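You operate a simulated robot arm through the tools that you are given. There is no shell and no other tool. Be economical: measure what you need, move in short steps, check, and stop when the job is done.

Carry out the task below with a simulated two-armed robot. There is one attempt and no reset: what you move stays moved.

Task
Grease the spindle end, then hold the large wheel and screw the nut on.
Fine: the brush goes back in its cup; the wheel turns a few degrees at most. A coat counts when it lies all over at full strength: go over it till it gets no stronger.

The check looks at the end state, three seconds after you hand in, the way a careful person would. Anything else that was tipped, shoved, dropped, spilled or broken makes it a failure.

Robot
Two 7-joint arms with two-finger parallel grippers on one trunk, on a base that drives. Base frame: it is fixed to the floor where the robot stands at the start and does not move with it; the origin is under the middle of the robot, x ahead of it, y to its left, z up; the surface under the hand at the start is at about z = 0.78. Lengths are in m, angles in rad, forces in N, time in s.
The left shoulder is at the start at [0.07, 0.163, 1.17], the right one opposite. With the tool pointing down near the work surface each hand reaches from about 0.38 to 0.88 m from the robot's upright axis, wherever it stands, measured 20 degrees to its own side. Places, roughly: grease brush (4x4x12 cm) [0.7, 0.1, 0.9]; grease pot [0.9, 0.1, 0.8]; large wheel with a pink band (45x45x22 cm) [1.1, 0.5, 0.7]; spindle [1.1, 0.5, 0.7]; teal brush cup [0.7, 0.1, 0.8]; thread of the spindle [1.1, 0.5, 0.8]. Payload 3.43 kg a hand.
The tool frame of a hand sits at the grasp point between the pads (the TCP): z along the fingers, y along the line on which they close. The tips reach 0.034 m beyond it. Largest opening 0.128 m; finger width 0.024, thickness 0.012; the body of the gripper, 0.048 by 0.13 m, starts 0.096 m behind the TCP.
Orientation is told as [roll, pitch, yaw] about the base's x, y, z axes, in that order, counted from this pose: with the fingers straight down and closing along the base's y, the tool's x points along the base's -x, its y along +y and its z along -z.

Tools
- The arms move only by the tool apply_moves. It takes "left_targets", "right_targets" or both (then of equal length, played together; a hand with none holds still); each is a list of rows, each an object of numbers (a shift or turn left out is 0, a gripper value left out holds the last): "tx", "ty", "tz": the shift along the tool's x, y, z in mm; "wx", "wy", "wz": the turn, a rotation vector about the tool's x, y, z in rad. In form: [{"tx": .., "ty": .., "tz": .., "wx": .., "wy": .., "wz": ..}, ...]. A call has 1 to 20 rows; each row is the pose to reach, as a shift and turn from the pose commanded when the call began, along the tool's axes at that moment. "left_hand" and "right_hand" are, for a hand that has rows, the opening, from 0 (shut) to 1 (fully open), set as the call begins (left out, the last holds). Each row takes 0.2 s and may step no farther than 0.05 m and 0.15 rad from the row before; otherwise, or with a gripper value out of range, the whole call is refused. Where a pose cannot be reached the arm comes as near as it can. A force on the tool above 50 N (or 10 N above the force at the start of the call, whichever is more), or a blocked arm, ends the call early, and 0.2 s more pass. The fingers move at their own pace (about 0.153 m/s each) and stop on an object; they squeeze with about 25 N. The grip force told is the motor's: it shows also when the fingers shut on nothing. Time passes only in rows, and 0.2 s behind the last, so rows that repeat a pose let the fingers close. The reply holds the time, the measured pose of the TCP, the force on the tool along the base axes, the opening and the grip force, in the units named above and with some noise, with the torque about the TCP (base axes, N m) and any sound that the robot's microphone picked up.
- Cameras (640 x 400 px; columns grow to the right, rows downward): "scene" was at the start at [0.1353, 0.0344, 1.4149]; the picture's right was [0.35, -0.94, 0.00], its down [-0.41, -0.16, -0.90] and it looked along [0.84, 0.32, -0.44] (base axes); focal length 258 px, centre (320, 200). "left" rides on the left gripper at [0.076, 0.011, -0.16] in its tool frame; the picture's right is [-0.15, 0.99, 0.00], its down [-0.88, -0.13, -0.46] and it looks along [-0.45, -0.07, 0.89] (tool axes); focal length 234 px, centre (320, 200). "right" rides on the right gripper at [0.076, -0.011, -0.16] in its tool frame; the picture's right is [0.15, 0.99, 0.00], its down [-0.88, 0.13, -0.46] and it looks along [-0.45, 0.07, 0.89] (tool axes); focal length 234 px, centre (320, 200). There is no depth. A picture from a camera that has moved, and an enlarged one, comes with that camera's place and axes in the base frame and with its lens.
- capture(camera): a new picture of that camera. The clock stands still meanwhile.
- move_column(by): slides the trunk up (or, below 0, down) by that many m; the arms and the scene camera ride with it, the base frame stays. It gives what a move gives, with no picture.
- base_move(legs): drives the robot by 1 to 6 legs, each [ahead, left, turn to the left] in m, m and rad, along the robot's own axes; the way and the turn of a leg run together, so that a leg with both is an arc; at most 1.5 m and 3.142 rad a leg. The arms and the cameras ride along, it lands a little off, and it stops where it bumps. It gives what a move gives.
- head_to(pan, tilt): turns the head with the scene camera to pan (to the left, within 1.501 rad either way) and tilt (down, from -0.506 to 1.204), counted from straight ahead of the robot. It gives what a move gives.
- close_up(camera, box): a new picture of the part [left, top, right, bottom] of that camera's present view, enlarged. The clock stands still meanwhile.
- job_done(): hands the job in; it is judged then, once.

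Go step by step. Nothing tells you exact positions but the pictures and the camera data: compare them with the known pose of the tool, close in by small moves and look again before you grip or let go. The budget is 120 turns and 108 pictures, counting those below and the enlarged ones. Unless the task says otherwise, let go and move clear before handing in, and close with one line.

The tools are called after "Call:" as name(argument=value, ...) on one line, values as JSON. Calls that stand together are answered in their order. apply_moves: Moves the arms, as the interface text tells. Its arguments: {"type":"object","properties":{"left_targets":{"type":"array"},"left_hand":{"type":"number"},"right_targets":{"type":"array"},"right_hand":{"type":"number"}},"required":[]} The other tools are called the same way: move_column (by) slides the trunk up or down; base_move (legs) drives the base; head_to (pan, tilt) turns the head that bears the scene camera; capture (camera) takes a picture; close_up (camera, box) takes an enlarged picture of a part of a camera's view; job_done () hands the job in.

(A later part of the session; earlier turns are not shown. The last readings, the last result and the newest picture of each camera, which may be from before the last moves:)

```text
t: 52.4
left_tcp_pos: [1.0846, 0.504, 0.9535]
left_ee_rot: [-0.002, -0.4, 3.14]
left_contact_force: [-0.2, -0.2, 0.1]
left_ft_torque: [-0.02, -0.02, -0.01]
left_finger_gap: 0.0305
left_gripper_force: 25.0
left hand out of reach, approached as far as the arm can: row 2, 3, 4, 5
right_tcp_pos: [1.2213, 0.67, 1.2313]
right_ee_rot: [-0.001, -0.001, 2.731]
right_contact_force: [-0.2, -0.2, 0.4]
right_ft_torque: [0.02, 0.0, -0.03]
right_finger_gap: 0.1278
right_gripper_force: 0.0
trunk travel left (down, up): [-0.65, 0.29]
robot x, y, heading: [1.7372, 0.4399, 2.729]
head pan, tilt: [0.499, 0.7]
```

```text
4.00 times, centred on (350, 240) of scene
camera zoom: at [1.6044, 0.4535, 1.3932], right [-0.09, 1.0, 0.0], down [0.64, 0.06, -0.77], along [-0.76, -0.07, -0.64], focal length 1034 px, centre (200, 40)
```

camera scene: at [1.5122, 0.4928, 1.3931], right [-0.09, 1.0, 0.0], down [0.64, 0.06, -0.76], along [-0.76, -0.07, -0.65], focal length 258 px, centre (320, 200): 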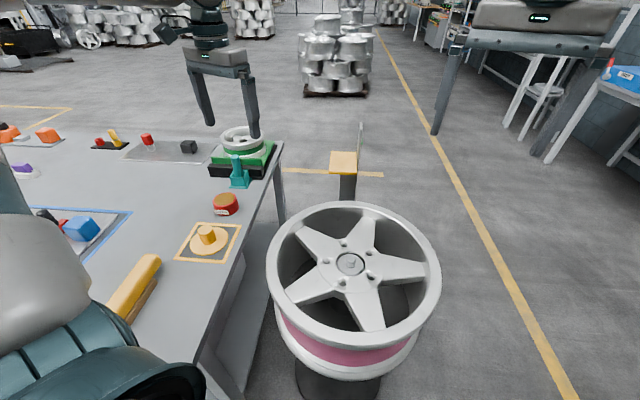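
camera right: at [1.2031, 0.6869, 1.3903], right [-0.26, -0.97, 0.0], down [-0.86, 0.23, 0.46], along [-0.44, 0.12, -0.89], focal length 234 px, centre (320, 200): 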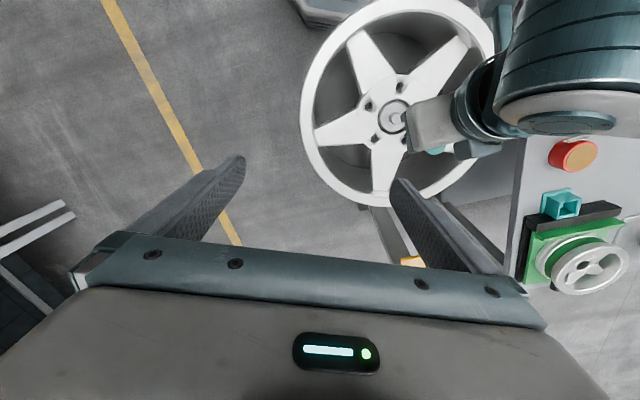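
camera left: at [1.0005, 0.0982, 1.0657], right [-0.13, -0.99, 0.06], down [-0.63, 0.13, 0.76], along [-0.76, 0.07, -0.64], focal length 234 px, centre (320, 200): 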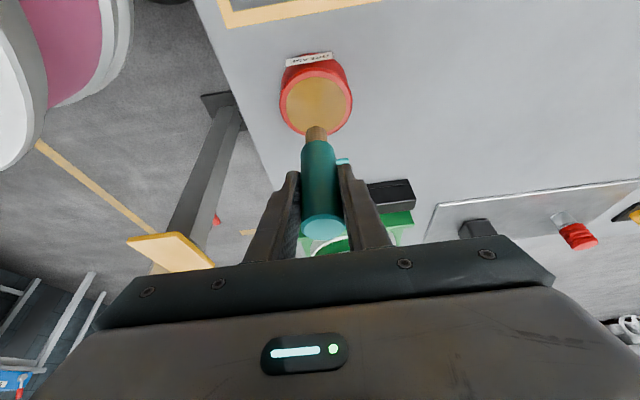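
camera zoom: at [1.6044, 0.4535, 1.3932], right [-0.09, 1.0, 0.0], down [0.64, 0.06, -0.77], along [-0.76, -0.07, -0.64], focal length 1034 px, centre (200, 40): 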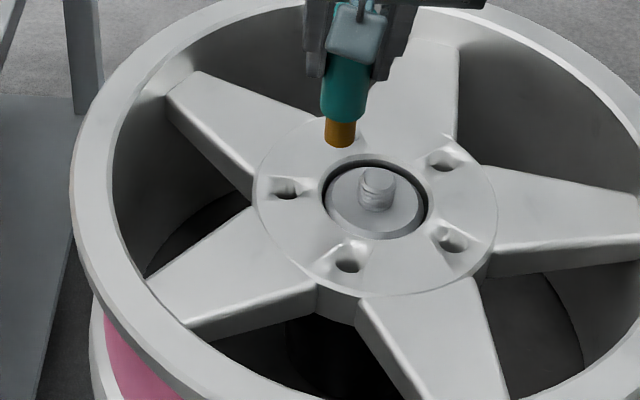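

Not distance but wrist twist is the limit. I turn the hand 0.4 rad about the vertical so it lines up with the arm, which keeps the brush upright.

Call:
apply_moves(left_targets=[{"tx": -3, "tz": -7, "wx": 0.054, "wz": 0.127}, {"tx": -6, "tz": -14, "wx": 0.108, "wz": 0.254}, {"tx": -8, "tz": -18, "wx": 0.158, "wz": 0.374}, {"tx": -8, "tz": -18, "wx": 0.158, "wz": 0.374}])

```text
t: 53.4
left_tcp_pos: [1.0845, 0.5044, 0.9746]
left_ee_rot: [-0.001, -0.399, 2.733]
left_contact_force: [0.6, -0.9, -0.2]
left_ft_torque: [-0.05, -0.01, 0.02]
left_finger_gap: 0.0309
left_gripper_force: 24.6
right_tcp_pos: [1.2201, 0.6681, 1.2295]
right_ee_rot: [-0.001, 0.001, 2.732]
right_contact_force: [-0.8, -0.2, -0.1]
right_ft_torque: [0.03, -0.01, 0.0]
right_finger_gap: 0.1278
right_gripper_force: 0.1
trunk travel left (down, up): [-0.65, 0.29]
robot x, y, heading: [1.7368, 0.4383, 2.727]
head pan, tilt: [0.499, 0.7]
```

Call:
apply_moves(left_targets=[{"tx": -12, "ty": -31, "tz": 5}, {"tx": -4, "ty": -31, "tz": 25}, {"tx": 4, "ty": -31, "tz": 44}, {"tx": 4, "ty": -31, "tz": 44}])

Call:
close_up(camera="scene", box=[330, 205, 394, 269])

Call:
capture(camera="left")

```text
t: 54.4
left_tcp_pos: [1.0841, 0.5325, 0.9344]
left_ee_rot: [-0.005, -0.4, 2.735]
left_contact_force: [0.4, -0.2, -0.9]
left_ft_torque: [0.0, 0.0, 0.0]
left_finger_gap: 0.0307
left_gripper_force: 24.5
left hand out of reach, approached as far as the arm can: row 3, 4
right_tcp_pos: [1.2195, 0.669, 1.2295]
right_ee_rot: [0.0, 0.0, 2.733]
right_contact_force: [0.1, 0.2, -0.4]
right_ft_torque: [-0.01, 0.0, -0.05]
right_finger_gap: 0.1282
right_gripper_force: 0.0
trunk travel left (down, up): [-0.65, 0.29]
robot x, y, heading: [1.7353, 0.4392, 2.732]
head pan, tilt: [0.499, 0.7]
```

```text
6.25 times, centred on (362, 237) of scene
camera zoom: at [1.6036, 0.4537, 1.3931], right [-0.09, 1.0, 0.0], down [0.64, 0.06, -0.76], along [-0.76, -0.07, -0.64], focal length 1615 px, centre (58, -31)
```

zoom: 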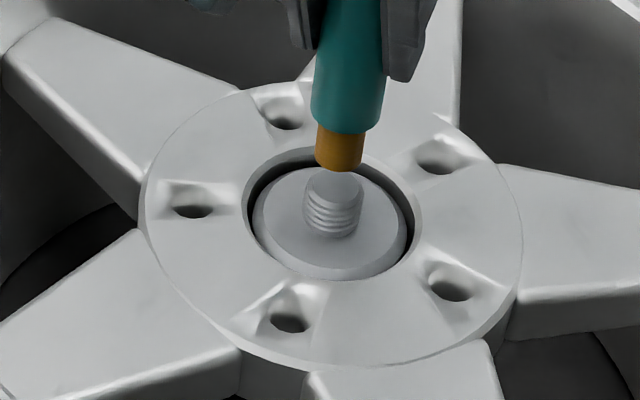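

```text
71 pictures are left
camera left: at [1.1993, 0.4691, 1.0509], right [-0.52, -0.85, 0.05], down [-0.53, 0.37, 0.76], along [-0.67, 0.37, -0.64], focal length 234 px, centre (320, 200)
```

left: 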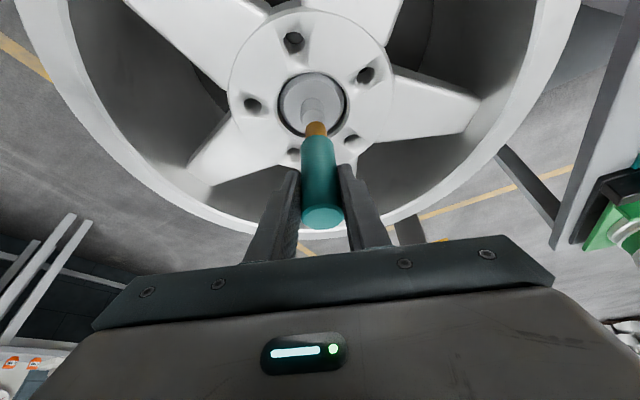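

Better, but still at the joint limit; the far pot posed no problem, so more distance helps. Raise, back off another 0.13 m, and return.

Call:
apply_moves(left_targets=[{"tx": -8, "tz": -18}, {"tx": -16, "tz": -37}, {"tx": -16, "tz": -37}])

Call:
base_move(legs=[[-0.13, 0, 0]])

```text
t: 55.2
left_tcp_pos: [1.0826, 0.5327, 0.9745]
left_ee_rot: [-0.002, -0.4, 2.735]
left_contact_force: [-0.5, -0.1, 0.2]
left_ft_torque: [-0.06, -0.03, -0.02]
left_finger_gap: 0.0306
left_gripper_force: 24.9
right_tcp_pos: [1.2206, 0.6694, 1.2304]
right_ee_rot: [0.001, 0.0, 2.732]
right_contact_force: [-0.3, 0.4, -0.4]
right_ft_torque: [-0.01, -0.04, 0.0]
right_finger_gap: 0.128
right_gripper_force: 0.1
trunk travel left (down, up): [-0.65, 0.29]
robot x, y, heading: [1.7343, 0.4401, 2.731]
head pan, tilt: [0.499, 0.7]
```

```text
t: 56.5
left_tcp_pos: [1.2018, 0.4816, 0.9733]
left_ee_rot: [-0.002, -0.399, 2.734]
left_contact_force: [0.1, 0.7, -0.9]
left_ft_torque: [-0.02, 0.02, 0.03]
left_finger_gap: 0.0306
left_gripper_force: 24.7
right_tcp_pos: [1.3387, 0.6178, 1.2297]
right_ee_rot: [-0.001, 0.001, 2.731]
right_contact_force: [-0.5, 0.1, 0.3]
right_ft_torque: [0.01, -0.01, 0.02]
right_finger_gap: 0.1277
right_gripper_force: 0.0
trunk travel left (down, up): [-0.65, 0.29]
robot x, y, heading: [1.8566, 0.3894, 2.732]
head pan, tilt: [0.499, 0.7]
```

Call:
apply_moves(left_targets=[{"tx": -40, "ty": -1, "tz": 17}, {"tx": -80, "ty": -2, "tz": 34}, {"tx": -120, "ty": -4, "tz": 51}, {"tx": -105, "ty": -4, "tz": 86}, {"tx": -105, "ty": -4, "tz": 86}])

Call:
head_to(pan=0.4, tilt=0.62)

Call:
capture(camera="scene")

```text
t: 57.7
left_tcp_pos: [1.1055, 0.4785, 0.9669]
left_ee_rot: [-0.001, -0.402, 2.731]
left_contact_force: [1.2, -0.3, -1.2]
left_ft_torque: [-0.02, 0.0, -0.01]
left_finger_gap: 0.0307
left_gripper_force: 24.7
left hand out of reach, approached as far as the arm can: row 1, 2, 3, 4, 5
right_tcp_pos: [1.3404, 0.6168, 1.2304]
right_ee_rot: [-0.001, 0.001, 2.73]
right_contact_force: [-0.2, -1.4, -0.4]
right_ft_torque: [0.02, 0.01, -0.01]
right_finger_gap: 0.1278
right_gripper_force: 0.2
trunk travel left (down, up): [-0.65, 0.29]
robot x, y, heading: [1.8542, 0.3854, 2.722]
head pan, tilt: [0.499, 0.7]
```

```text
t: 58.4
left_tcp_pos: [1.1052, 0.4782, 0.9663]
left_ee_rot: [-0.001, -0.4, 2.732]
left_contact_force: [-0.4, -0.2, -0.6]
left_ft_torque: [-0.02, 0.01, 0.02]
left_finger_gap: 0.0308
left_gripper_force: 25.1
right_tcp_pos: [1.3403, 0.6183, 1.2303]
right_ee_rot: [0.0, 0.0, 2.73]
right_contact_force: [0.8, 0.8, 0.5]
right_ft_torque: [0.03, 0.03, 0.01]
right_finger_gap: 0.1278
right_gripper_force: 0.1
trunk travel left (down, up): [-0.65, 0.29]
robot x, y, heading: [1.8574, 0.3872, 2.728]
head pan, tilt: [0.4, 0.62]
```

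```text
70 pictures are left
camera scene: at [1.7202, 0.41, 1.4001], right [0.01, 1.0, 0.0], down [0.58, -0.01, -0.81], along [-0.81, 0.01, -0.58], focal length 258 px, centre (320, 200)
```

scene: 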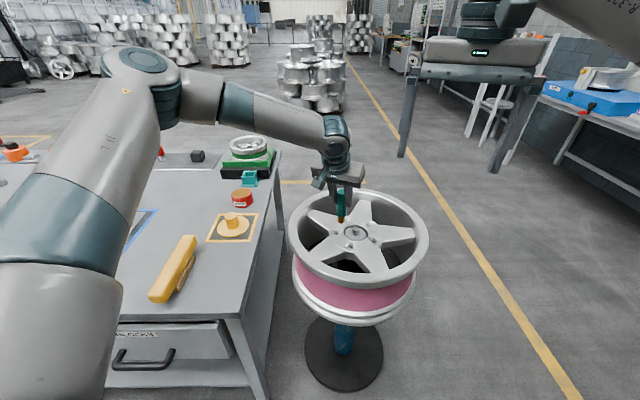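

The arm's elbow sits out to the left, so the spindle is too far to the right for this arm. I raise the brush and shift the base right and ahead, so the spindle lies to the robot's left front.

Call:
apply_moves(left_targets=[{"tx": -16, "tz": -37}, {"tx": -31, "tz": -74}, {"tx": -31, "tz": -74}])

Call:
base_move(legs=[[0, -0.23, 0], [0.2, 0, 0]])

```text
t: 59.2
left_tcp_pos: [1.1057, 0.4795, 1.046]
left_ee_rot: [-0.002, -0.398, 2.735]
left_contact_force: [-0.2, 0.2, -0.5]
left_ft_torque: [0.01, 0.0, -0.03]
left_finger_gap: 0.0306
left_gripper_force: 24.9
right_tcp_pos: [1.3397, 0.618, 1.2295]
right_ee_rot: [-0.002, 0.001, 2.73]
right_contact_force: [-0.3, 0.1, 0.5]
right_ft_torque: [0.0, -0.02, 0.01]
right_finger_gap: 0.1281
right_gripper_force: 0.0
trunk travel left (down, up): [-0.65, 0.29]
robot x, y, heading: [1.8563, 0.3882, 2.728]
head pan, tilt: [0.4, 0.62]
```

```text
t: 62.1
left_tcp_pos: [1.0163, 0.7733, 1.0449]
left_ee_rot: [-0.001, -0.401, 2.732]
left_contact_force: [-0.3, -0.8, -0.6]
left_ft_torque: [-0.02, 0.02, -0.02]
left_finger_gap: 0.031
left_gripper_force: 24.5
right_tcp_pos: [1.2499, 0.909, 1.2304]
right_ee_rot: [-0.001, -0.001, 2.73]
right_contact_force: [0.6, -0.3, -1.0]
right_ft_torque: [0.0, -0.03, 0.0]
right_finger_gap: 0.1281
right_gripper_force: 0.1
trunk travel left (down, up): [-0.65, 0.29]
robot x, y, heading: [1.765, 0.6777, 2.732]
head pan, tilt: [0.4, 0.62]
```

Call:
apply_moves(left_targets=[{"tx": 24, "ty": 32, "tz": -10}, {"tx": 48, "ty": 63, "tz": -20}, {"tx": 72, "ty": 95, "tz": -30}, {"tx": 96, "ty": 127, "tz": -41}, {"tx": 120, "ty": 158, "tz": -51}, {"tx": 144, "ty": 190, "tz": -61}, {"tx": 161, "ty": 190, "tz": -20}, {"tx": 177, "ty": 190, "tz": 18}, {"tx": 187, "ty": 190, "tz": 40}, {"tx": 187, "ty": 190, "tz": 40}])

Call:
capture(camera="scene")

```text
t: 64.3
left_tcp_pos: [1.0835, 0.5366, 0.9344]
left_ee_rot: [-0.001, -0.398, 2.732]
left_contact_force: [-0.3, 0.5, 0.0]
left_ft_torque: [-0.03, 0.0, 0.03]
left_finger_gap: 0.0305
left_gripper_force: 24.9
right_tcp_pos: [1.2499, 0.9105, 1.2304]
right_ee_rot: [0.001, 0.001, 2.729]
right_contact_force: [0.3, 0.1, 0.6]
right_ft_torque: [0.01, 0.0, -0.01]
right_finger_gap: 0.128
right_gripper_force: 0.0
trunk travel left (down, up): [-0.65, 0.29]
robot x, y, heading: [1.7645, 0.6792, 2.732]
head pan, tilt: [0.4, 0.62]
```

```text
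69 pictures are left
camera scene: at [1.6283, 0.7021, 1.4001], right [0.01, 1.0, 0.0], down [0.58, -0.01, -0.81], along [-0.81, 0.01, -0.58], focal length 258 px, centre (320, 200)
```

scene: 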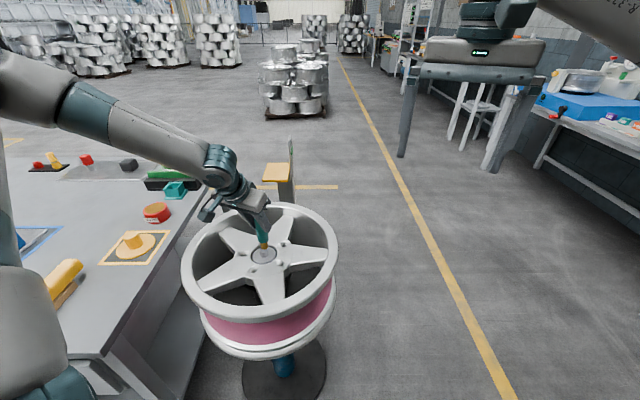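

Now the arm reaches comfortably. I zoom in to align the bristles with the thread.

Call:
close_up(camera="scene", box=[232, 220, 296, 284])

Call:
close_up(camera="left", box=[270, 60, 370, 160])

```text
6.25 times, centred on (264, 252) of scene
camera zoom: at [1.6283, 0.7021, 1.4001], right [0.01, 1.0, 0.0], down [0.58, -0.01, -0.81], along [-0.81, 0.01, -0.58], focal length 1615 px, centre (670, -125)
```

zoom: 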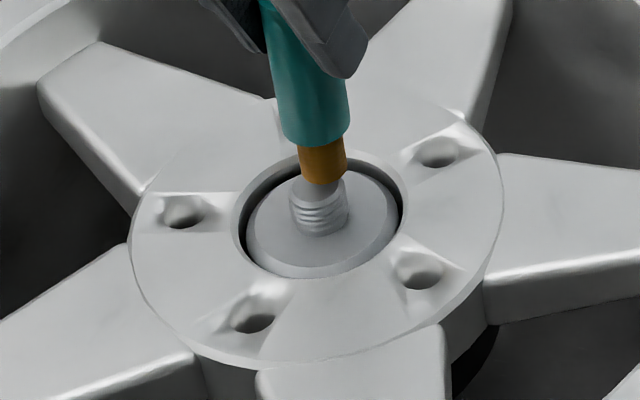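

```text
4.00 times, centred on (320, 110) of left
camera zoom: at [1.199, 0.4745, 1.0504], right [-0.52, -0.85, 0.06], down [-0.53, 0.37, 0.76], along [-0.67, 0.37, -0.64], focal length 937 px, centre (320, 560)
```

zoom: 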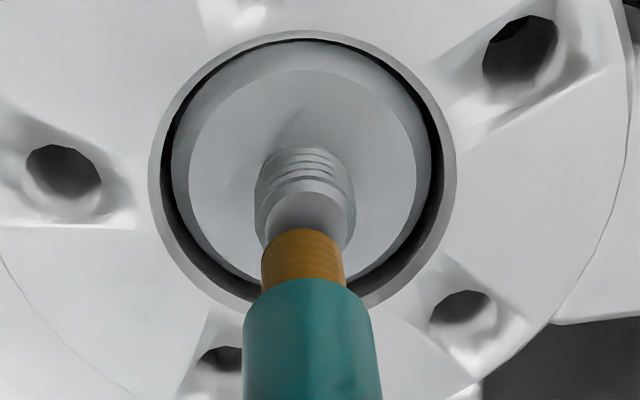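

Well aligned; the bristles need about 5 mm more away from the camera. I press onto the end face and rub in a small cross.

Call:
apply_moves(left_targets=[{"tx": 0, "tz": 11}, {"tx": 2, "tz": 17}, {"tx": 7, "tz": 15}, {"tx": 2, "ty": 5, "tz": 17}, {"tx": -3, "tz": 19}, {"tx": 2, "ty": -5, "tz": 17}, {"tx": 7, "tz": 15}, {"tx": 2, "tz": 17}])

Call:
close_up(camera="left", box=[270, 60, 370, 160])

```text
t: 66.1
left_tcp_pos: [1.0778, 0.5393, 0.918]
left_ee_rot: [-0.002, -0.399, 2.735]
left_contact_force: [0.0, 0.0, 0.1]
left_ft_torque: [-0.05, 0.0, 0.03]
left_finger_gap: 0.0303
left_gripper_force: 24.4
right_tcp_pos: [1.2493, 0.9097, 1.2295]
right_ee_rot: [0.0, -0.001, 2.727]
right_contact_force: [-0.1, -0.5, 0.3]
right_ft_torque: [-0.02, 0.0, 0.01]
right_finger_gap: 0.128
right_gripper_force: 0.1
trunk travel left (down, up): [-0.65, 0.29]
robot x, y, heading: [1.7621, 0.6799, 2.732]
head pan, tilt: [0.4, 0.62]
```

```text
4.00 times, centred on (320, 110) of left
camera zoom: at [1.1945, 0.4762, 1.0354], right [-0.52, -0.85, 0.06], down [-0.53, 0.37, 0.76], along [-0.67, 0.37, -0.64], focal length 937 px, centre (320, 560)
```

zoom: 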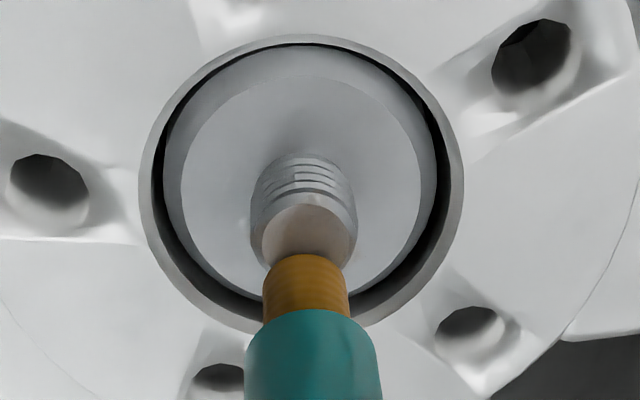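

Call:
close_up(camera="scene", box=[240, 225, 290, 275])

```text
8.00 times, centred on (265, 250) of scene
camera zoom: at [1.6281, 0.702, 1.4001], right [0.01, 1.0, 0.0], down [0.58, -0.01, -0.81], along [-0.81, 0.01, -0.58], focal length 2067 px, centre (760, -200)
```

zoom: 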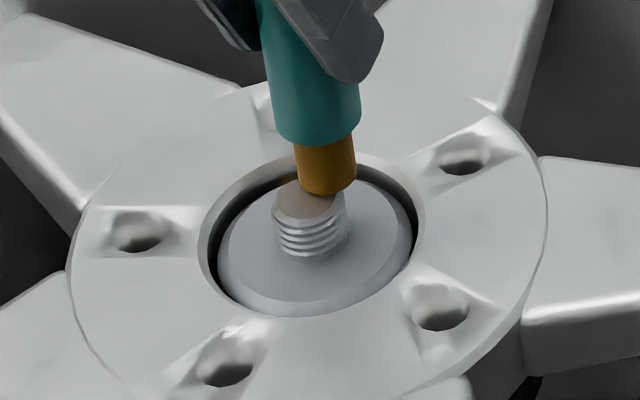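

Solving both views: the brush is 12.5 mm too far away from the robot and 4 mm above the end face. I shift and rub on top.

Call:
apply_moves(left_targets=[{"tx": 12, "tz": -5}, {"tx": 14, "tz": 0.5}, {"tx": 19, "tz": -1}, {"tx": 14, "ty": 5, "tz": 0.5}, {"tx": 9, "tz": 2.5}, {"tx": 14, "ty": -5, "tz": 0.5}, {"tx": 19, "tz": -1}, {"tx": 14, "tz": 0.5}])

Call:
close_up(camera="scene", box=[240, 225, 290, 275])

Call:
close_up(camera="left", box=[270, 60, 370, 160])

```text
t: 67.9
left_tcp_pos: [1.0908, 0.5334, 0.9122]
left_ee_rot: [-0.001, -0.398, 2.734]
left_contact_force: [2.0, 0.4, 1.7]
left_ft_torque: [0.24, -0.16, -0.02]
left_finger_gap: 0.0301
left_gripper_force: 24.6
right_tcp_pos: [1.2481, 0.9094, 1.2303]
right_ee_rot: [0.0, 0.001, 2.727]
right_contact_force: [0.4, -0.2, 0.3]
right_ft_torque: [0.0, -0.02, 0.02]
right_finger_gap: 0.1281
right_gripper_force: 0.1
trunk travel left (down, up): [-0.65, 0.29]
robot x, y, heading: [1.7633, 0.6811, 2.732]
head pan, tilt: [0.4, 0.62]
```

```text
8.00 times, centred on (265, 250) of scene
camera zoom: at [1.6283, 0.7016, 1.4], right [0.01, 1.0, 0.0], down [0.58, -0.01, -0.81], along [-0.81, 0.01, -0.58], focal length 2067 px, centre (760, -200)
```

zoom: 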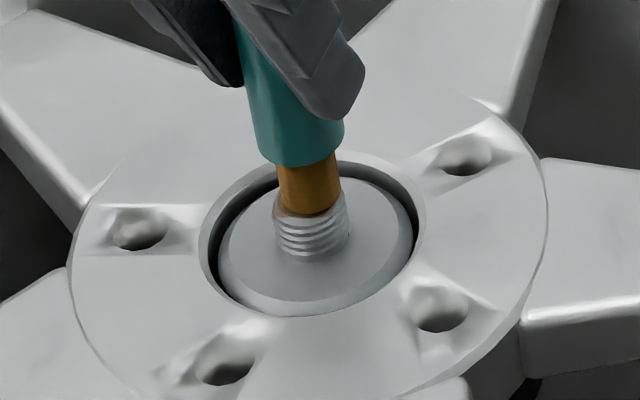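

```text
4.00 times, centred on (320, 110) of left
camera zoom: at [1.2066, 0.4703, 1.0291], right [-0.52, -0.85, 0.06], down [-0.53, 0.37, 0.76], along [-0.67, 0.36, -0.65], focal length 937 px, centre (320, 560)
```

zoom: 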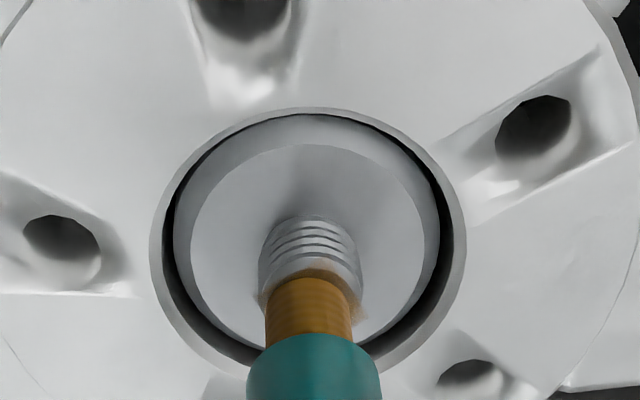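

The bristles now sit on the end face and leave grease. Before sweeping round the sides I'll hold the wheel with the right hand so it can't spin; lift the brush a bit and bring the right hand over the rim.

Call:
apply_moves(left_targets=[{"tx": -6, "tz": -14}, {"tx": -12, "tz": -28}, {"tx": -12, "tz": -28}, {"tx": -12, "tz": -28}, {"tx": -12, "tz": -28}, {"tx": -12, "tz": -28}, {"tx": -12, "tz": -28}], right_targets=[{"tx": 1, "ty": 32, "tz": 30}, {"tx": 2, "ty": 64, "tz": 60}, {"tx": 3, "ty": 96, "tz": 90}, {"tx": 4, "ty": 128, "tz": 120}, {"tx": 5, "ty": 160, "tz": 150}, {"tx": 6, "ty": 192, "tz": 180}, {"tx": 6, "ty": 192, "tz": 180}], right_hand=1)

Call:
capture(camera="right")

Call:
capture(camera="scene")

```text
t: 69.5
left_tcp_pos: [1.0917, 0.5346, 0.9438]
left_ee_rot: [-0.001, -0.4, 2.73]
left_contact_force: [-0.4, -0.5, -0.1]
left_ft_torque: [0.01, 0.02, 0.03]
left_finger_gap: 0.0291
left_gripper_force: 25.4
right_tcp_pos: [1.178, 0.7317, 1.0484]
right_ee_rot: [-0.001, 0.0, 2.727]
right_contact_force: [0.3, 0.2, 0.6]
right_ft_torque: [-0.04, 0.0, 0.01]
right_finger_gap: 0.1278
right_gripper_force: 0.0
trunk travel left (down, up): [-0.65, 0.29]
robot x, y, heading: [1.7625, 0.678, 2.728]
head pan, tilt: [0.4, 0.62]
```

```text
62 pictures are left
camera right: at [1.2508, 0.7122, 1.2081], right [-0.26, -0.96, 0.0], down [-0.86, 0.23, 0.46], along [-0.44, 0.12, -0.89], focal length 234 px, centre (320, 200)
```

right: 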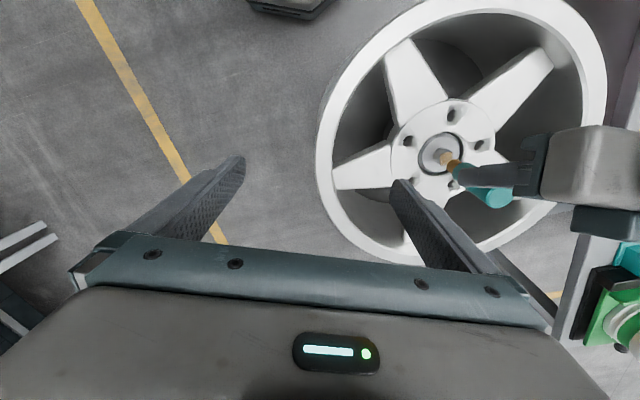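

```text
61 pictures are left
camera scene: at [1.629, 0.7027, 1.4002], right [0.01, 1.0, 0.0], down [0.58, -0.01, -0.81], along [-0.81, 0.01, -0.58], focal length 258 px, centre (320, 200)
```

scene: 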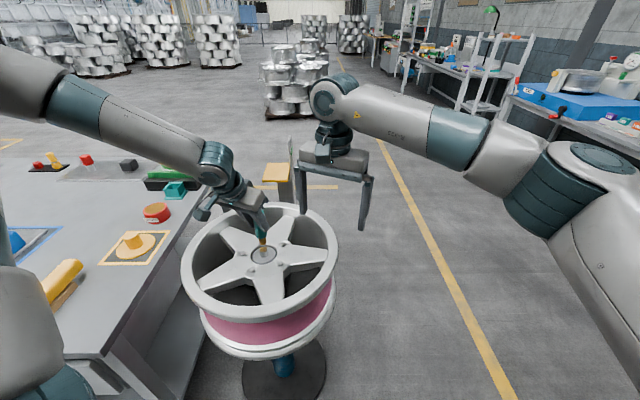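

The open right hand lies almost exactly over the rim's side. Shift 12 mm inward and lower partway, then look.

Call:
apply_moves(right_targets=[{"ty": 6, "tz": 35}, {"ty": 12, "tz": 70}, {"ty": 12, "tz": 100}, {"ty": 12, "tz": 100}])

Call:
capture(camera="right")

Call:
close_up(camera="scene", box=[260, 140, 400, 280])

```text
t: 70.5
left_tcp_pos: [1.0913, 0.5329, 0.9439]
left_ee_rot: [-0.002, -0.4, 2.732]
left_contact_force: [0.7, 0.7, 0.0]
left_ft_torque: [0.02, 0.0, -0.01]
left_finger_gap: 0.0297
left_gripper_force: 24.6
right_tcp_pos: [1.1737, 0.7218, 0.9505]
right_ee_rot: [-0.001, -0.001, 2.73]
right_contact_force: [-0.4, 0.3, -0.2]
right_ft_torque: [-0.02, 0.01, -0.02]
right_finger_gap: 0.1279
right_gripper_force: 0.1
trunk travel left (down, up): [-0.65, 0.29]
robot x, y, heading: [1.7624, 0.6769, 2.73]
head pan, tilt: [0.4, 0.62]
```

```text
60 pictures are left
camera right: at [1.2464, 0.7011, 1.1109], right [-0.26, -0.96, 0.0], down [-0.86, 0.23, 0.46], along [-0.44, 0.12, -0.89], focal length 234 px, centre (320, 200)
```

right: 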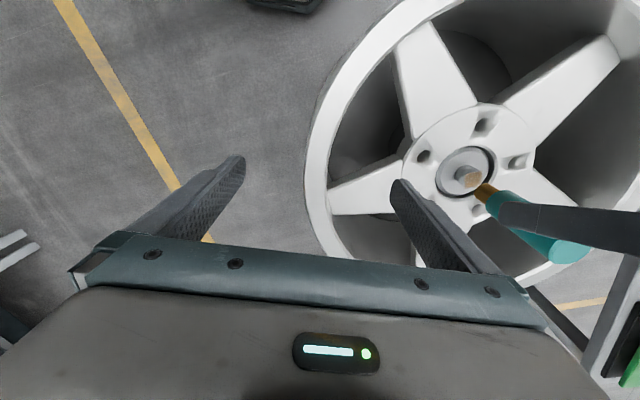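

```text
2.86 times, centred on (330, 210) of scene
camera zoom: at [1.6286, 0.7014, 1.4001], right [0.01, 1.0, 0.0], down [0.58, -0.01, -0.81], along [-0.81, 0.01, -0.58], focal length 738 px, centre (291, 171)
```

zoom: 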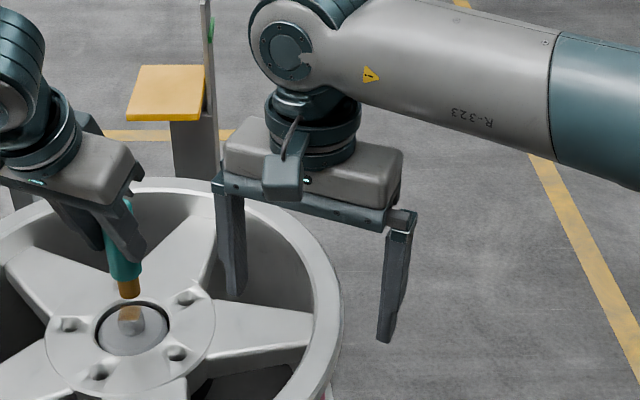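

The rim passes between the fingers in a gap between spokes. Lower further.

Call:
apply_moves(right_targets=[{"tz": 30}, {"tz": 60}, {"tz": 80}, {"tz": 80}])

Call:
capture(camera="right")

Call:
close_up(camera="scene", box=[260, 160, 400, 300])

```text
t: 71.5
left_tcp_pos: [1.0914, 0.533, 0.9424]
left_ee_rot: [-0.001, -0.401, 2.731]
left_contact_force: [0.5, -0.5, -1.5]
left_ft_torque: [-0.01, 0.02, 0.0]
left_finger_gap: 0.0298
left_gripper_force: 25.0
right_tcp_pos: [1.1732, 0.7192, 0.8709]
right_ee_rot: [0.0, 0.001, 2.727]
right_contact_force: [0.4, -0.6, 0.3]
right_ft_torque: [0.0, 0.03, -0.01]
right_finger_gap: 0.128
right_gripper_force: 0.0
trunk travel left (down, up): [-0.65, 0.29]
robot x, y, heading: [1.7641, 0.6778, 2.723]
head pan, tilt: [0.4, 0.62]
```

```text
58 pictures are left
camera right: at [1.2471, 0.6994, 1.0306], right [-0.26, -0.96, 0.0], down [-0.86, 0.23, 0.46], along [-0.44, 0.12, -0.89], focal length 234 px, centre (320, 200)
```

right: 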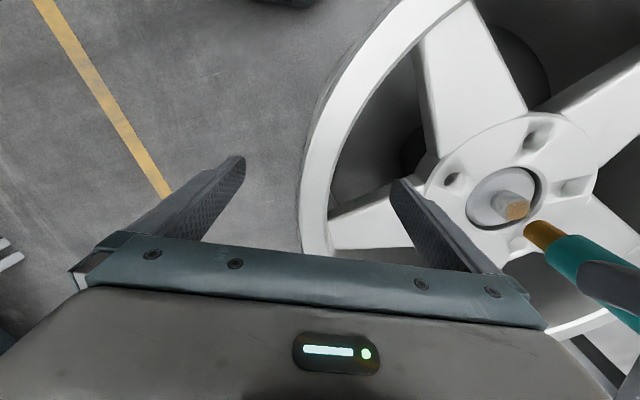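

```text
2.86 times, centred on (330, 230) of scene
camera zoom: at [1.6285, 0.7015, 1.4001], right [0.01, 1.0, 0.0], down [0.58, -0.01, -0.81], along [-0.81, 0.01, -0.58], focal length 738 px, centre (291, 114)
```

zoom: 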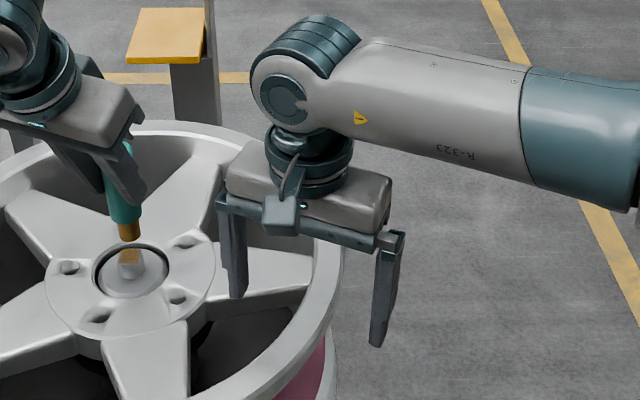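

Call:
apply_moves(right_targets=[{"ty": -6}, {"ty": -6}, {"ty": -6, "tz": 10}, {"ty": -6, "tz": 20}, {"ty": -6, "tz": 30}, {"ty": -6, "tz": 30}], right_hand=0.47)

Call:
capture(camera="right")

Call:
close_up(camera="scene", box=[270, 200, 370, 300])

```text
t: 72.9
left_tcp_pos: [1.0918, 0.5339, 0.9429]
left_ee_rot: [-0.001, -0.399, 2.731]
left_contact_force: [-0.6, 0.2, -1.1]
left_ft_torque: [0.04, 0.0, -0.03]
left_finger_gap: 0.0296
left_gripper_force: 25.0
right_tcp_pos: [1.1772, 0.724, 0.8415]
right_ee_rot: [0.0, 0.0, 2.73]
right_contact_force: [0.5, 0.4, 0.1]
right_ft_torque: [0.02, 0.0, 0.0]
right_finger_gap: 0.0604
right_gripper_force: 0.1
trunk travel left (down, up): [-0.65, 0.29]
robot x, y, heading: [1.7642, 0.6781, 2.726]
head pan, tilt: [0.4, 0.62]
```

```text
56 pictures are left
camera right: at [1.2494, 0.7047, 0.9996], right [-0.26, -0.96, 0.0], down [-0.86, 0.23, 0.46], along [-0.44, 0.12, -0.89], focal length 234 px, centre (320, 200)
```

right: 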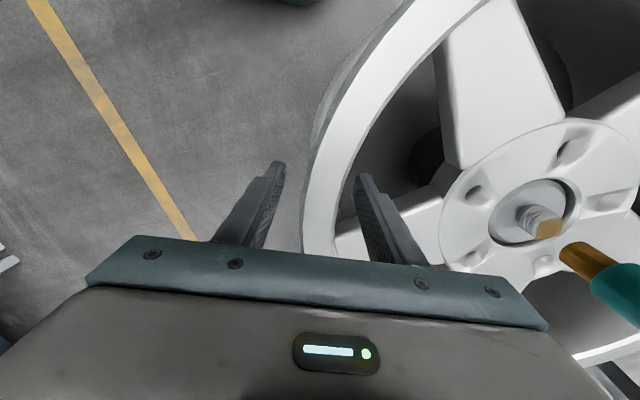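

```text
4.00 times, centred on (320, 250) of scene
camera zoom: at [1.6284, 0.7017, 1.4001], right [0.01, 1.0, 0.0], down [0.58, -0.01, -0.81], along [-0.81, 0.01, -0.58], focal length 1034 px, centre (320, 0)
```

zoom: 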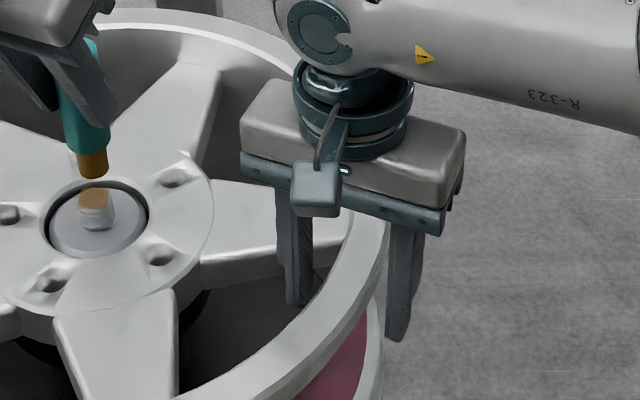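

Rim lies between the fingertips. Lower 15 mm more and close to hold the wheel.

Call:
apply_moves(right_targets=[{"tz": 8}, {"tz": 15}, {"tz": 15}])

Call:
apply_moves(right_targets=[{}, {}, {}, {}], right_hand=0)

Call:
capture(camera="right")

Call:
close_up(camera="scene", box=[240, 200, 340, 300])

```text
t: 73.7
left_tcp_pos: [1.0907, 0.5343, 0.9422]
left_ee_rot: [-0.003, -0.399, 2.732]
left_contact_force: [0.2, -0.1, -0.2]
left_ft_torque: [-0.01, 0.0, -0.02]
left_finger_gap: 0.0297
left_gripper_force: 25.1
right_tcp_pos: [1.1753, 0.7254, 0.8234]
right_ee_rot: [0.0, 0.002, 2.731]
right_contact_force: [0.1, 0.4, -0.5]
right_ft_torque: [0.01, 0.0, 0.02]
right_finger_gap: 0.0601
right_gripper_force: 0.0
trunk travel left (down, up): [-0.65, 0.29]
robot x, y, heading: [1.7633, 0.6787, 2.728]
head pan, tilt: [0.4, 0.62]
```

```text
t: 74.7
left_tcp_pos: [1.0907, 0.5312, 0.9427]
left_ee_rot: [-0.002, -0.399, 2.733]
left_contact_force: [-0.1, 0.1, -0.3]
left_ft_torque: [0.01, -0.01, 0.0]
left_finger_gap: 0.0297
left_gripper_force: 24.7
right_tcp_pos: [1.1746, 0.7227, 0.8244]
right_ee_rot: [-0.001, -0.001, 2.731]
right_contact_force: [-8.1, -21.6, 0.2]
right_ft_torque: [-0.19, -0.51, 0.6]
right_finger_gap: 0.0342
right_gripper_force: 24.7
trunk travel left (down, up): [-0.65, 0.29]
robot x, y, heading: [1.7639, 0.6806, 2.729]
head pan, tilt: [0.4, 0.62]
```

```text
54 pictures are left
camera right: at [1.2483, 0.702, 0.9838], right [-0.26, -0.97, 0.0], down [-0.86, 0.23, 0.46], along [-0.44, 0.12, -0.89], focal length 234 px, centre (320, 200)
```

right: 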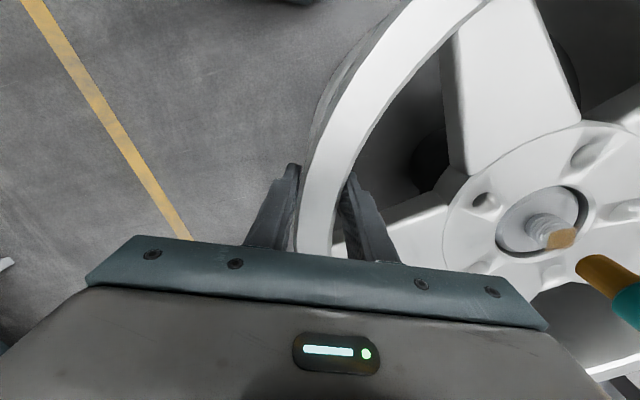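

```text
4.00 times, centred on (290, 250) of scene
camera zoom: at [1.6271, 0.6985, 1.4], right [0.01, 1.0, 0.0], down [0.58, -0.01, -0.81], along [-0.81, 0.01, -0.58], focal length 1034 px, centre (440, 0)
```

zoom: 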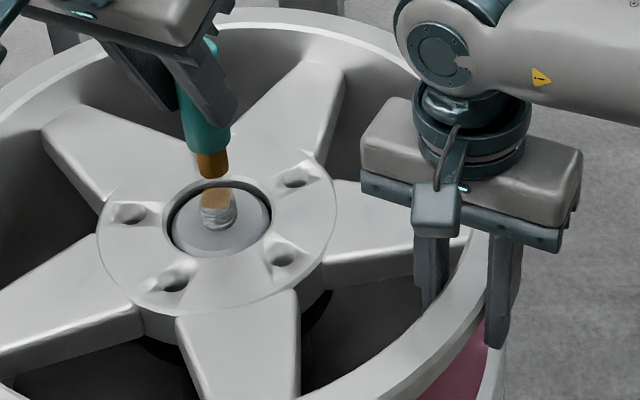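

The wheel is held; a side force of 22 N remains, so I relax the hand toward it a few mm.

Call:
apply_moves(right_targets=[{"ty": 2}, {"ty": 3}, {"ty": 3}])

```text
t: 75.5
left_tcp_pos: [1.0899, 0.5338, 0.9424]
left_ee_rot: [-0.005, -0.4, 2.734]
left_contact_force: [-1.0, -0.3, 0.1]
left_ft_torque: [0.0, -0.02, 0.01]
left_finger_gap: 0.0295
left_gripper_force: 25.2
right_tcp_pos: [1.173, 0.7226, 0.8243]
right_ee_rot: [-0.001, 0.001, 2.727]
right_contact_force: [-4.6, -15.7, -0.2]
right_ft_torque: [-0.75, -0.3, 0.46]
right_finger_gap: 0.0343
right_gripper_force: 25.1
trunk travel left (down, up): [-0.65, 0.29]
robot x, y, heading: [1.7631, 0.6797, 2.732]
head pan, tilt: [0.4, 0.62]
```

Now sweep the bristles once around the thread's side at its base level, with the wheel held.

Call:
apply_moves(left_targets=[{"tx": 22, "tz": -9.3}, {"tx": 32.2, "tz": 14.6}, {"tx": 42.3, "tz": 38.6}, {"tx": 39.5, "tz": 39.7}, {"tx": 36.9, "ty": 10.5, "tz": 40.8}, {"tx": 29.9, "ty": 18.2, "tz": 43.8}, {"tx": 20.2, "ty": 21, "tz": 47.9}, {"tx": 10.6, "ty": 18.2, "tz": 52}, {"tx": 3.5, "ty": 10.5, "tz": 55}, {"tx": 0.9, "ty": 0, "tz": 56.1}, {"tx": 3.5, "ty": -10.5, "tz": 55}, {"tx": 10.6, "ty": -18.2, "tz": 52}, {"tx": 20.2, "ty": -21, "tz": 47.9}, {"tx": 29.9, "ty": -18.2, "tz": 43.8}, {"tx": 36.9, "ty": -10.5, "tz": 40.8}, {"tx": 39.5, "tz": 39.7}, {"tx": 35.4, "tz": 6.7}, {"tx": 22, "tz": -9.3}, {"tx": 22, "tz": -9.3}], right_targets=[{"ty": 3}, {"ty": 6}, {"ty": 6}, {"ty": 6}, {"ty": 6}, {"ty": 6}, {"ty": 6}, {"ty": 6}, {"ty": 6}, {"ty": 6}, {"ty": 6}, {"ty": 6}, {"ty": 6}, {"ty": 6}, {"ty": 6}, {"ty": 6}, {"ty": 6}, {"ty": 6}, {"ty": 6}])

Call:
close_up(camera="scene", box=[240, 225, 290, 275])

Call:
close_up(camera="left", box=[270, 60, 370, 160])

Call:
close_up(camera="right", box=[500, 180, 600, 280])

```text
t: 79.5
left_tcp_pos: [1.1127, 0.5275, 0.9458]
left_ee_rot: [0.004, -0.4, 2.729]
left_contact_force: [0.2, 0.3, -0.3]
left_ft_torque: [0.03, 0.01, 0.0]
left_finger_gap: 0.0294
left_gripper_force: 25.0
right_tcp_pos: [1.1737, 0.7218, 0.8245]
right_ee_rot: [-0.004, 0.002, 2.726]
right_contact_force: [16.6, 35.8, -0.5]
right_ft_torque: [-0.64, 0.01, -0.28]
right_finger_gap: 0.0341
right_gripper_force: 24.9
trunk travel left (down, up): [-0.65, 0.29]
robot x, y, heading: [1.7637, 0.6781, 2.731]
head pan, tilt: [0.4, 0.62]
```

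```text
8.00 times, centred on (265, 250) of scene
camera zoom: at [1.6302, 0.7066, 1.4002], right [0.01, 1.0, 0.0], down [0.58, -0.01, -0.81], along [-0.81, 0.01, -0.58], focal length 2067 px, centre (760, -200)
```

zoom: 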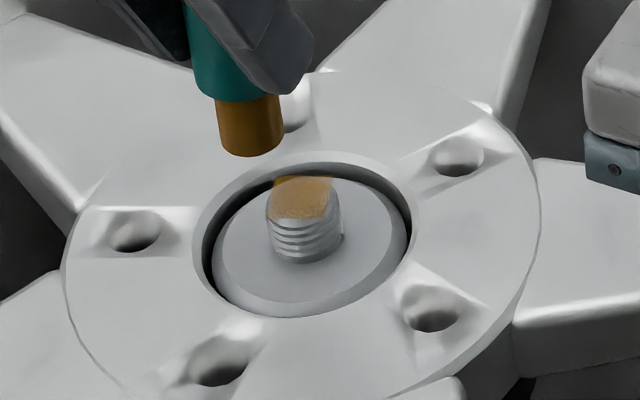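

```text
4.00 times, centred on (320, 110) of left
camera zoom: at [1.229, 0.4637, 1.0629], right [-0.52, -0.85, 0.06], down [-0.53, 0.37, 0.76], along [-0.67, 0.36, -0.64], focal length 937 px, centre (320, 560)
```

zoom: 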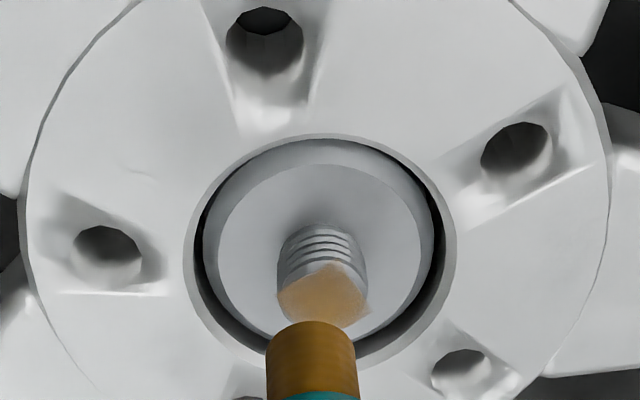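

```text
4.00 times, centred on (550, 230) of right
camera zoom: at [1.2464, 0.7017, 0.9844], right [-0.26, -0.96, 0.0], down [-0.86, 0.23, 0.45], along [-0.44, 0.12, -0.89], focal length 937 px, centre (-600, 80)
```

zoom: 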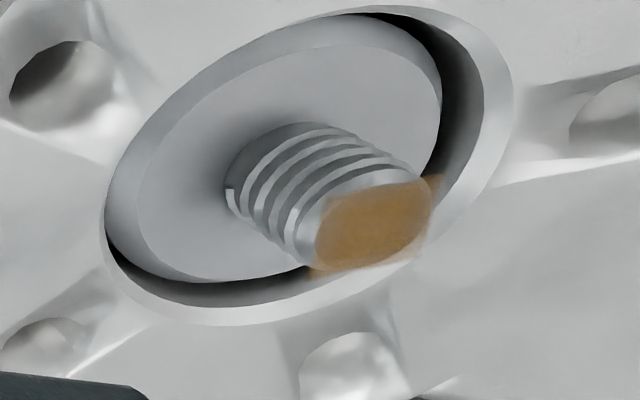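

The end face has taken grease, but the thread flanks still look bare. I look closer, and ease the right hand's side force.

Call:
apply_moves(right_targets=[{"ty": -2}, {"ty": -4}, {"ty": -4}])

Call:
close_up(camera="right", box=[530, 210, 580, 250])

Call:
close_up(camera="scene", box=[250, 235, 275, 255])

```text
t: 80.3
left_tcp_pos: [1.1119, 0.5244, 0.9438]
left_ee_rot: [0.002, -0.401, 2.732]
left_contact_force: [0.1, 0.1, -0.4]
left_ft_torque: [0.0, 0.0, -0.01]
left_finger_gap: 0.0294
left_gripper_force: 25.1
right_tcp_pos: [1.1734, 0.7218, 0.8252]
right_ee_rot: [0.0, 0.002, 2.73]
right_contact_force: [12.5, 22.0, -0.4]
right_ft_torque: [0.17, -0.13, -0.02]
right_finger_gap: 0.0339
right_gripper_force: 25.4
trunk travel left (down, up): [-0.65, 0.29]
robot x, y, heading: [1.7631, 0.6814, 2.728]
head pan, tilt: [0.4, 0.62]
```

```text
10.00 times, centred on (555, 230) of right
camera zoom: at [1.2471, 0.7024, 0.9844], right [-0.26, -0.97, 0.0], down [-0.86, 0.23, 0.45], along [-0.44, 0.12, -0.89], focal length 2342 px, centre (-2030, -100)
```

zoom: 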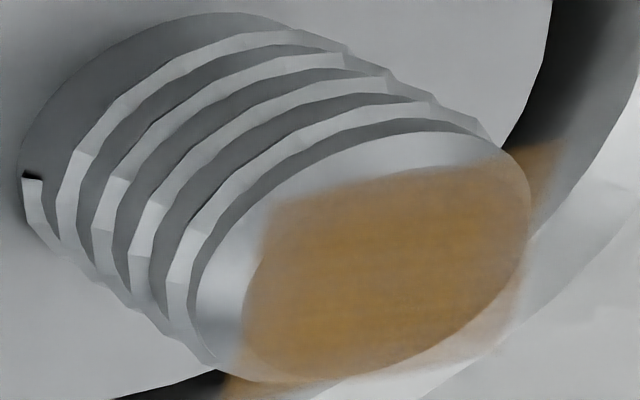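

```text
16.00 times, centred on (262, 245) of scene
camera zoom: at [1.6286, 0.7042, 1.4001], right [0.01, 1.0, 0.0], down [0.58, -0.01, -0.81], along [-0.81, 0.01, -0.58], focal length 4134 px, centre (1240, -520)
```

zoom: 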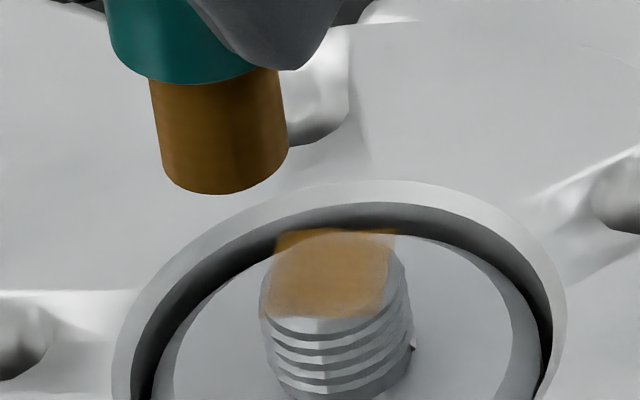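

The coat is a square patch on the spindle's end face, still thin and not reaching the near edge. I rub over the whole end face in a wider pattern with light pressure.

Call:
apply_moves(left_targets=[{"tx": -13.8, "tz": 27.5}, {"tx": -9.2, "tz": 38.6}, {"tx": -0.9, "tz": 35.1}, {"tx": -0.9, "ty": 9, "tz": 35.1}, {"tx": -9.2, "ty": 9, "tz": 38.6}, {"tx": -17.5, "ty": 9, "tz": 42.1}, {"tx": -17.5, "tz": 42.1}, {"tx": -9.2, "tz": 38.6}, {"tx": -0.9, "tz": 35.1}, {"tx": -0.9, "ty": -9, "tz": 35.1}, {"tx": -9.2, "ty": -9, "tz": 38.6}, {"tx": -17.5, "ty": -9, "tz": 42.1}, {"tx": -17.5, "tz": 42.1}, {"tx": -9.2, "tz": 38.6}, {"tx": -0.9, "tz": 35.1}, {"tx": 1.9, "ty": 5, "tz": 33.9}, {"tx": 1.9, "ty": -5, "tz": 33.9}, {"tx": -9.2, "tz": 38.6}, {"tx": 3.9, "tz": 9.2}, {"tx": 0, "tz": 0}], right_targets=[{"ty": -2}, {"ty": -3}, {"ty": -3}, {"ty": -3}, {"ty": -3}, {"ty": -3}, {"ty": -3}, {"ty": -3}, {"ty": -3}, {"ty": -3}, {"ty": -3}, {"ty": -3}, {"ty": -3}, {"ty": -3}, {"ty": -3}, {"ty": -3}, {"ty": -3}, {"ty": -3}, {"ty": -3}, {"ty": -3}])

Call:
close_up(camera="right", box=[530, 210, 580, 250])

Call:
close_up(camera="scene", box=[250, 235, 275, 255])

```text
t: 84.5
left_tcp_pos: [1.1133, 0.5235, 0.9447]
left_ee_rot: [-0.004, -0.398, 2.733]
left_contact_force: [-0.8, -0.8, -0.6]
left_ft_torque: [-0.02, -0.03, -0.01]
left_finger_gap: 0.0293
left_gripper_force: 25.7
right_tcp_pos: [1.1737, 0.7218, 0.8254]
right_ee_rot: [0.0, -0.002, 2.728]
right_contact_force: [-1.8, -10.4, -0.9]
right_ft_torque: [-0.19, 0.55, 0.58]
right_finger_gap: 0.0337
right_gripper_force: 25.2
trunk travel left (down, up): [-0.65, 0.29]
robot x, y, heading: [1.763, 0.6802, 2.729]
head pan, tilt: [0.4, 0.62]
```

```text
10.00 times, centred on (555, 230) of right
camera zoom: at [1.2471, 0.7023, 0.9844], right [-0.26, -0.97, 0.0], down [-0.86, 0.23, 0.46], along [-0.44, 0.12, -0.89], focal length 2342 px, centre (-2030, -100)
```

zoom: 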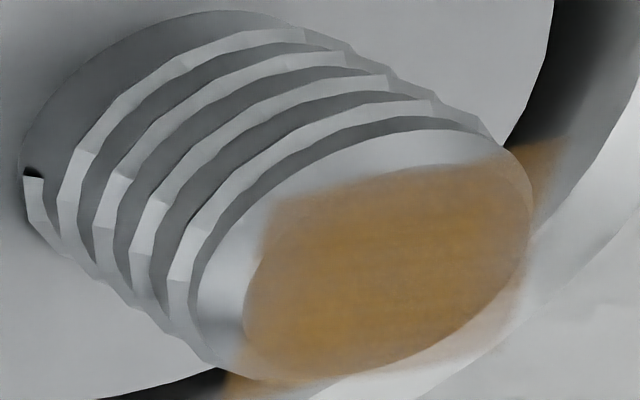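

```text
16.00 times, centred on (262, 245) of scene
camera zoom: at [1.6275, 0.7007, 1.4], right [0.01, 1.0, 0.0], down [0.58, -0.01, -0.81], along [-0.81, 0.01, -0.58], focal length 4134 px, centre (1240, -520)
```

zoom: 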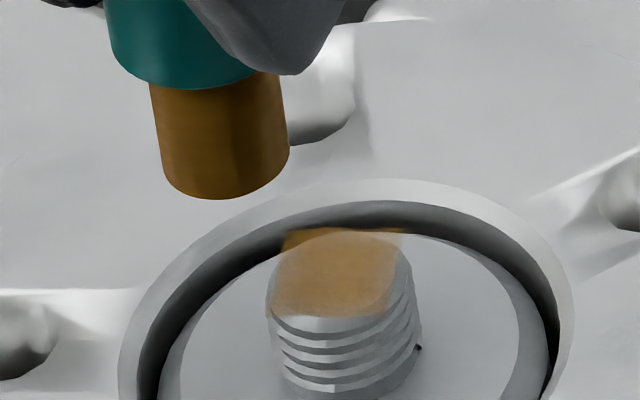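

The patch looks like a fixed square covering the end face, with a fainter far corner. I go over it again, with emphasis on the edges, ending in contact to read the pressure.

Call:
apply_moves(left_targets=[{"tx": -13.8, "tz": 27.5}, {"tx": -9.2, "tz": 39.5}, {"tx": -17.5, "ty": 0, "tz": 43}, {"tx": -20.2, "ty": 6, "tz": 44}, {"tx": -17.5, "ty": 10, "tz": 43}, {"tx": -9.2, "ty": 10, "tz": 39.5}, {"tx": -17.5, "ty": 10, "tz": 43}, {"tx": -22, "ty": 3, "tz": 45}, {"tx": -20.2, "ty": -6, "tz": 44}, {"tx": -9.2, "ty": -10, "tz": 39.5}, {"tx": -0.9, "ty": -6, "tz": 36}, {"tx": 1, "ty": 4, "tz": 35.2}, {"tx": -9.2, "ty": 10, "tz": 39.5}, {"tx": -9.2, "tz": 39.5}, {"tx": -17.5, "ty": 5, "tz": 43}, {"tx": -0.9, "ty": 5, "tz": 36}, {"tx": -0.9, "ty": -5, "tz": 36}, {"tx": -17.5, "ty": -5, "tz": 43}, {"tx": -9.2, "tz": 39.5}])

Call:
apply_moves(left_targets=[{"tx": 13, "tz": -30}, {"tx": 13, "tz": -39.5}])

Call:
close_up(camera="right", box=[530, 210, 580, 250])

```text
t: 88.5
left_tcp_pos: [1.0901, 0.5326, 0.9119]
left_ee_rot: [-0.003, -0.4, 2.734]
left_contact_force: [0.3, -0.8, -1.5]
left_ft_torque: [0.02, 0.0, -0.02]
left_finger_gap: 0.0292
left_gripper_force: 24.9
right_tcp_pos: [1.1744, 0.7221, 0.8251]
right_ee_rot: [-0.001, 0.001, 2.727]
right_contact_force: [-5.4, -11.7, 1.7]
right_ft_torque: [-0.28, 0.01, 0.17]
right_finger_gap: 0.0342
right_gripper_force: 25.3
trunk travel left (down, up): [-0.65, 0.29]
robot x, y, heading: [1.7636, 0.6811, 2.729]
head pan, tilt: [0.4, 0.62]
```

```text
t: 89.1
left_tcp_pos: [1.113, 0.5232, 0.943]
left_ee_rot: [-0.004, -0.399, 2.734]
left_contact_force: [0.2, -0.1, 0.1]
left_ft_torque: [-0.03, -0.01, -0.01]
left_finger_gap: 0.0296
left_gripper_force: 25.0
right_tcp_pos: [1.1736, 0.722, 0.825]
right_ee_rot: [-0.002, -0.001, 2.729]
right_contact_force: [-4.3, -11.8, 2.1]
right_ft_torque: [-0.25, 0.47, 0.59]
right_finger_gap: 0.0338
right_gripper_force: 25.9
trunk travel left (down, up): [-0.65, 0.29]
robot x, y, heading: [1.7645, 0.6798, 2.728]
head pan, tilt: [0.4, 0.62]
```

```text
10.00 times, centred on (555, 230) of right
camera zoom: at [1.2473, 0.7021, 0.9844], right [-0.26, -0.97, 0.0], down [-0.86, 0.23, 0.46], along [-0.44, 0.12, -0.89], focal length 2342 px, centre (-2030, -100)
```

zoom: 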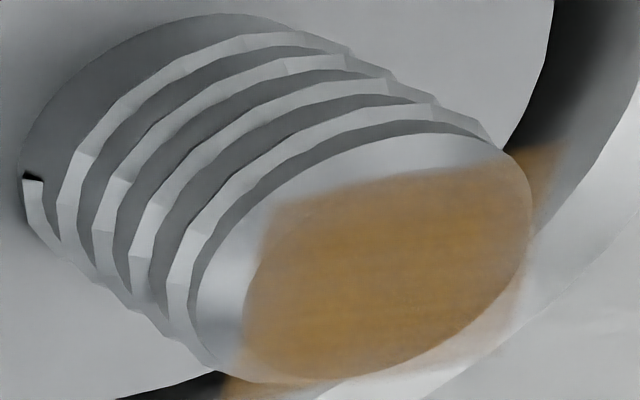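

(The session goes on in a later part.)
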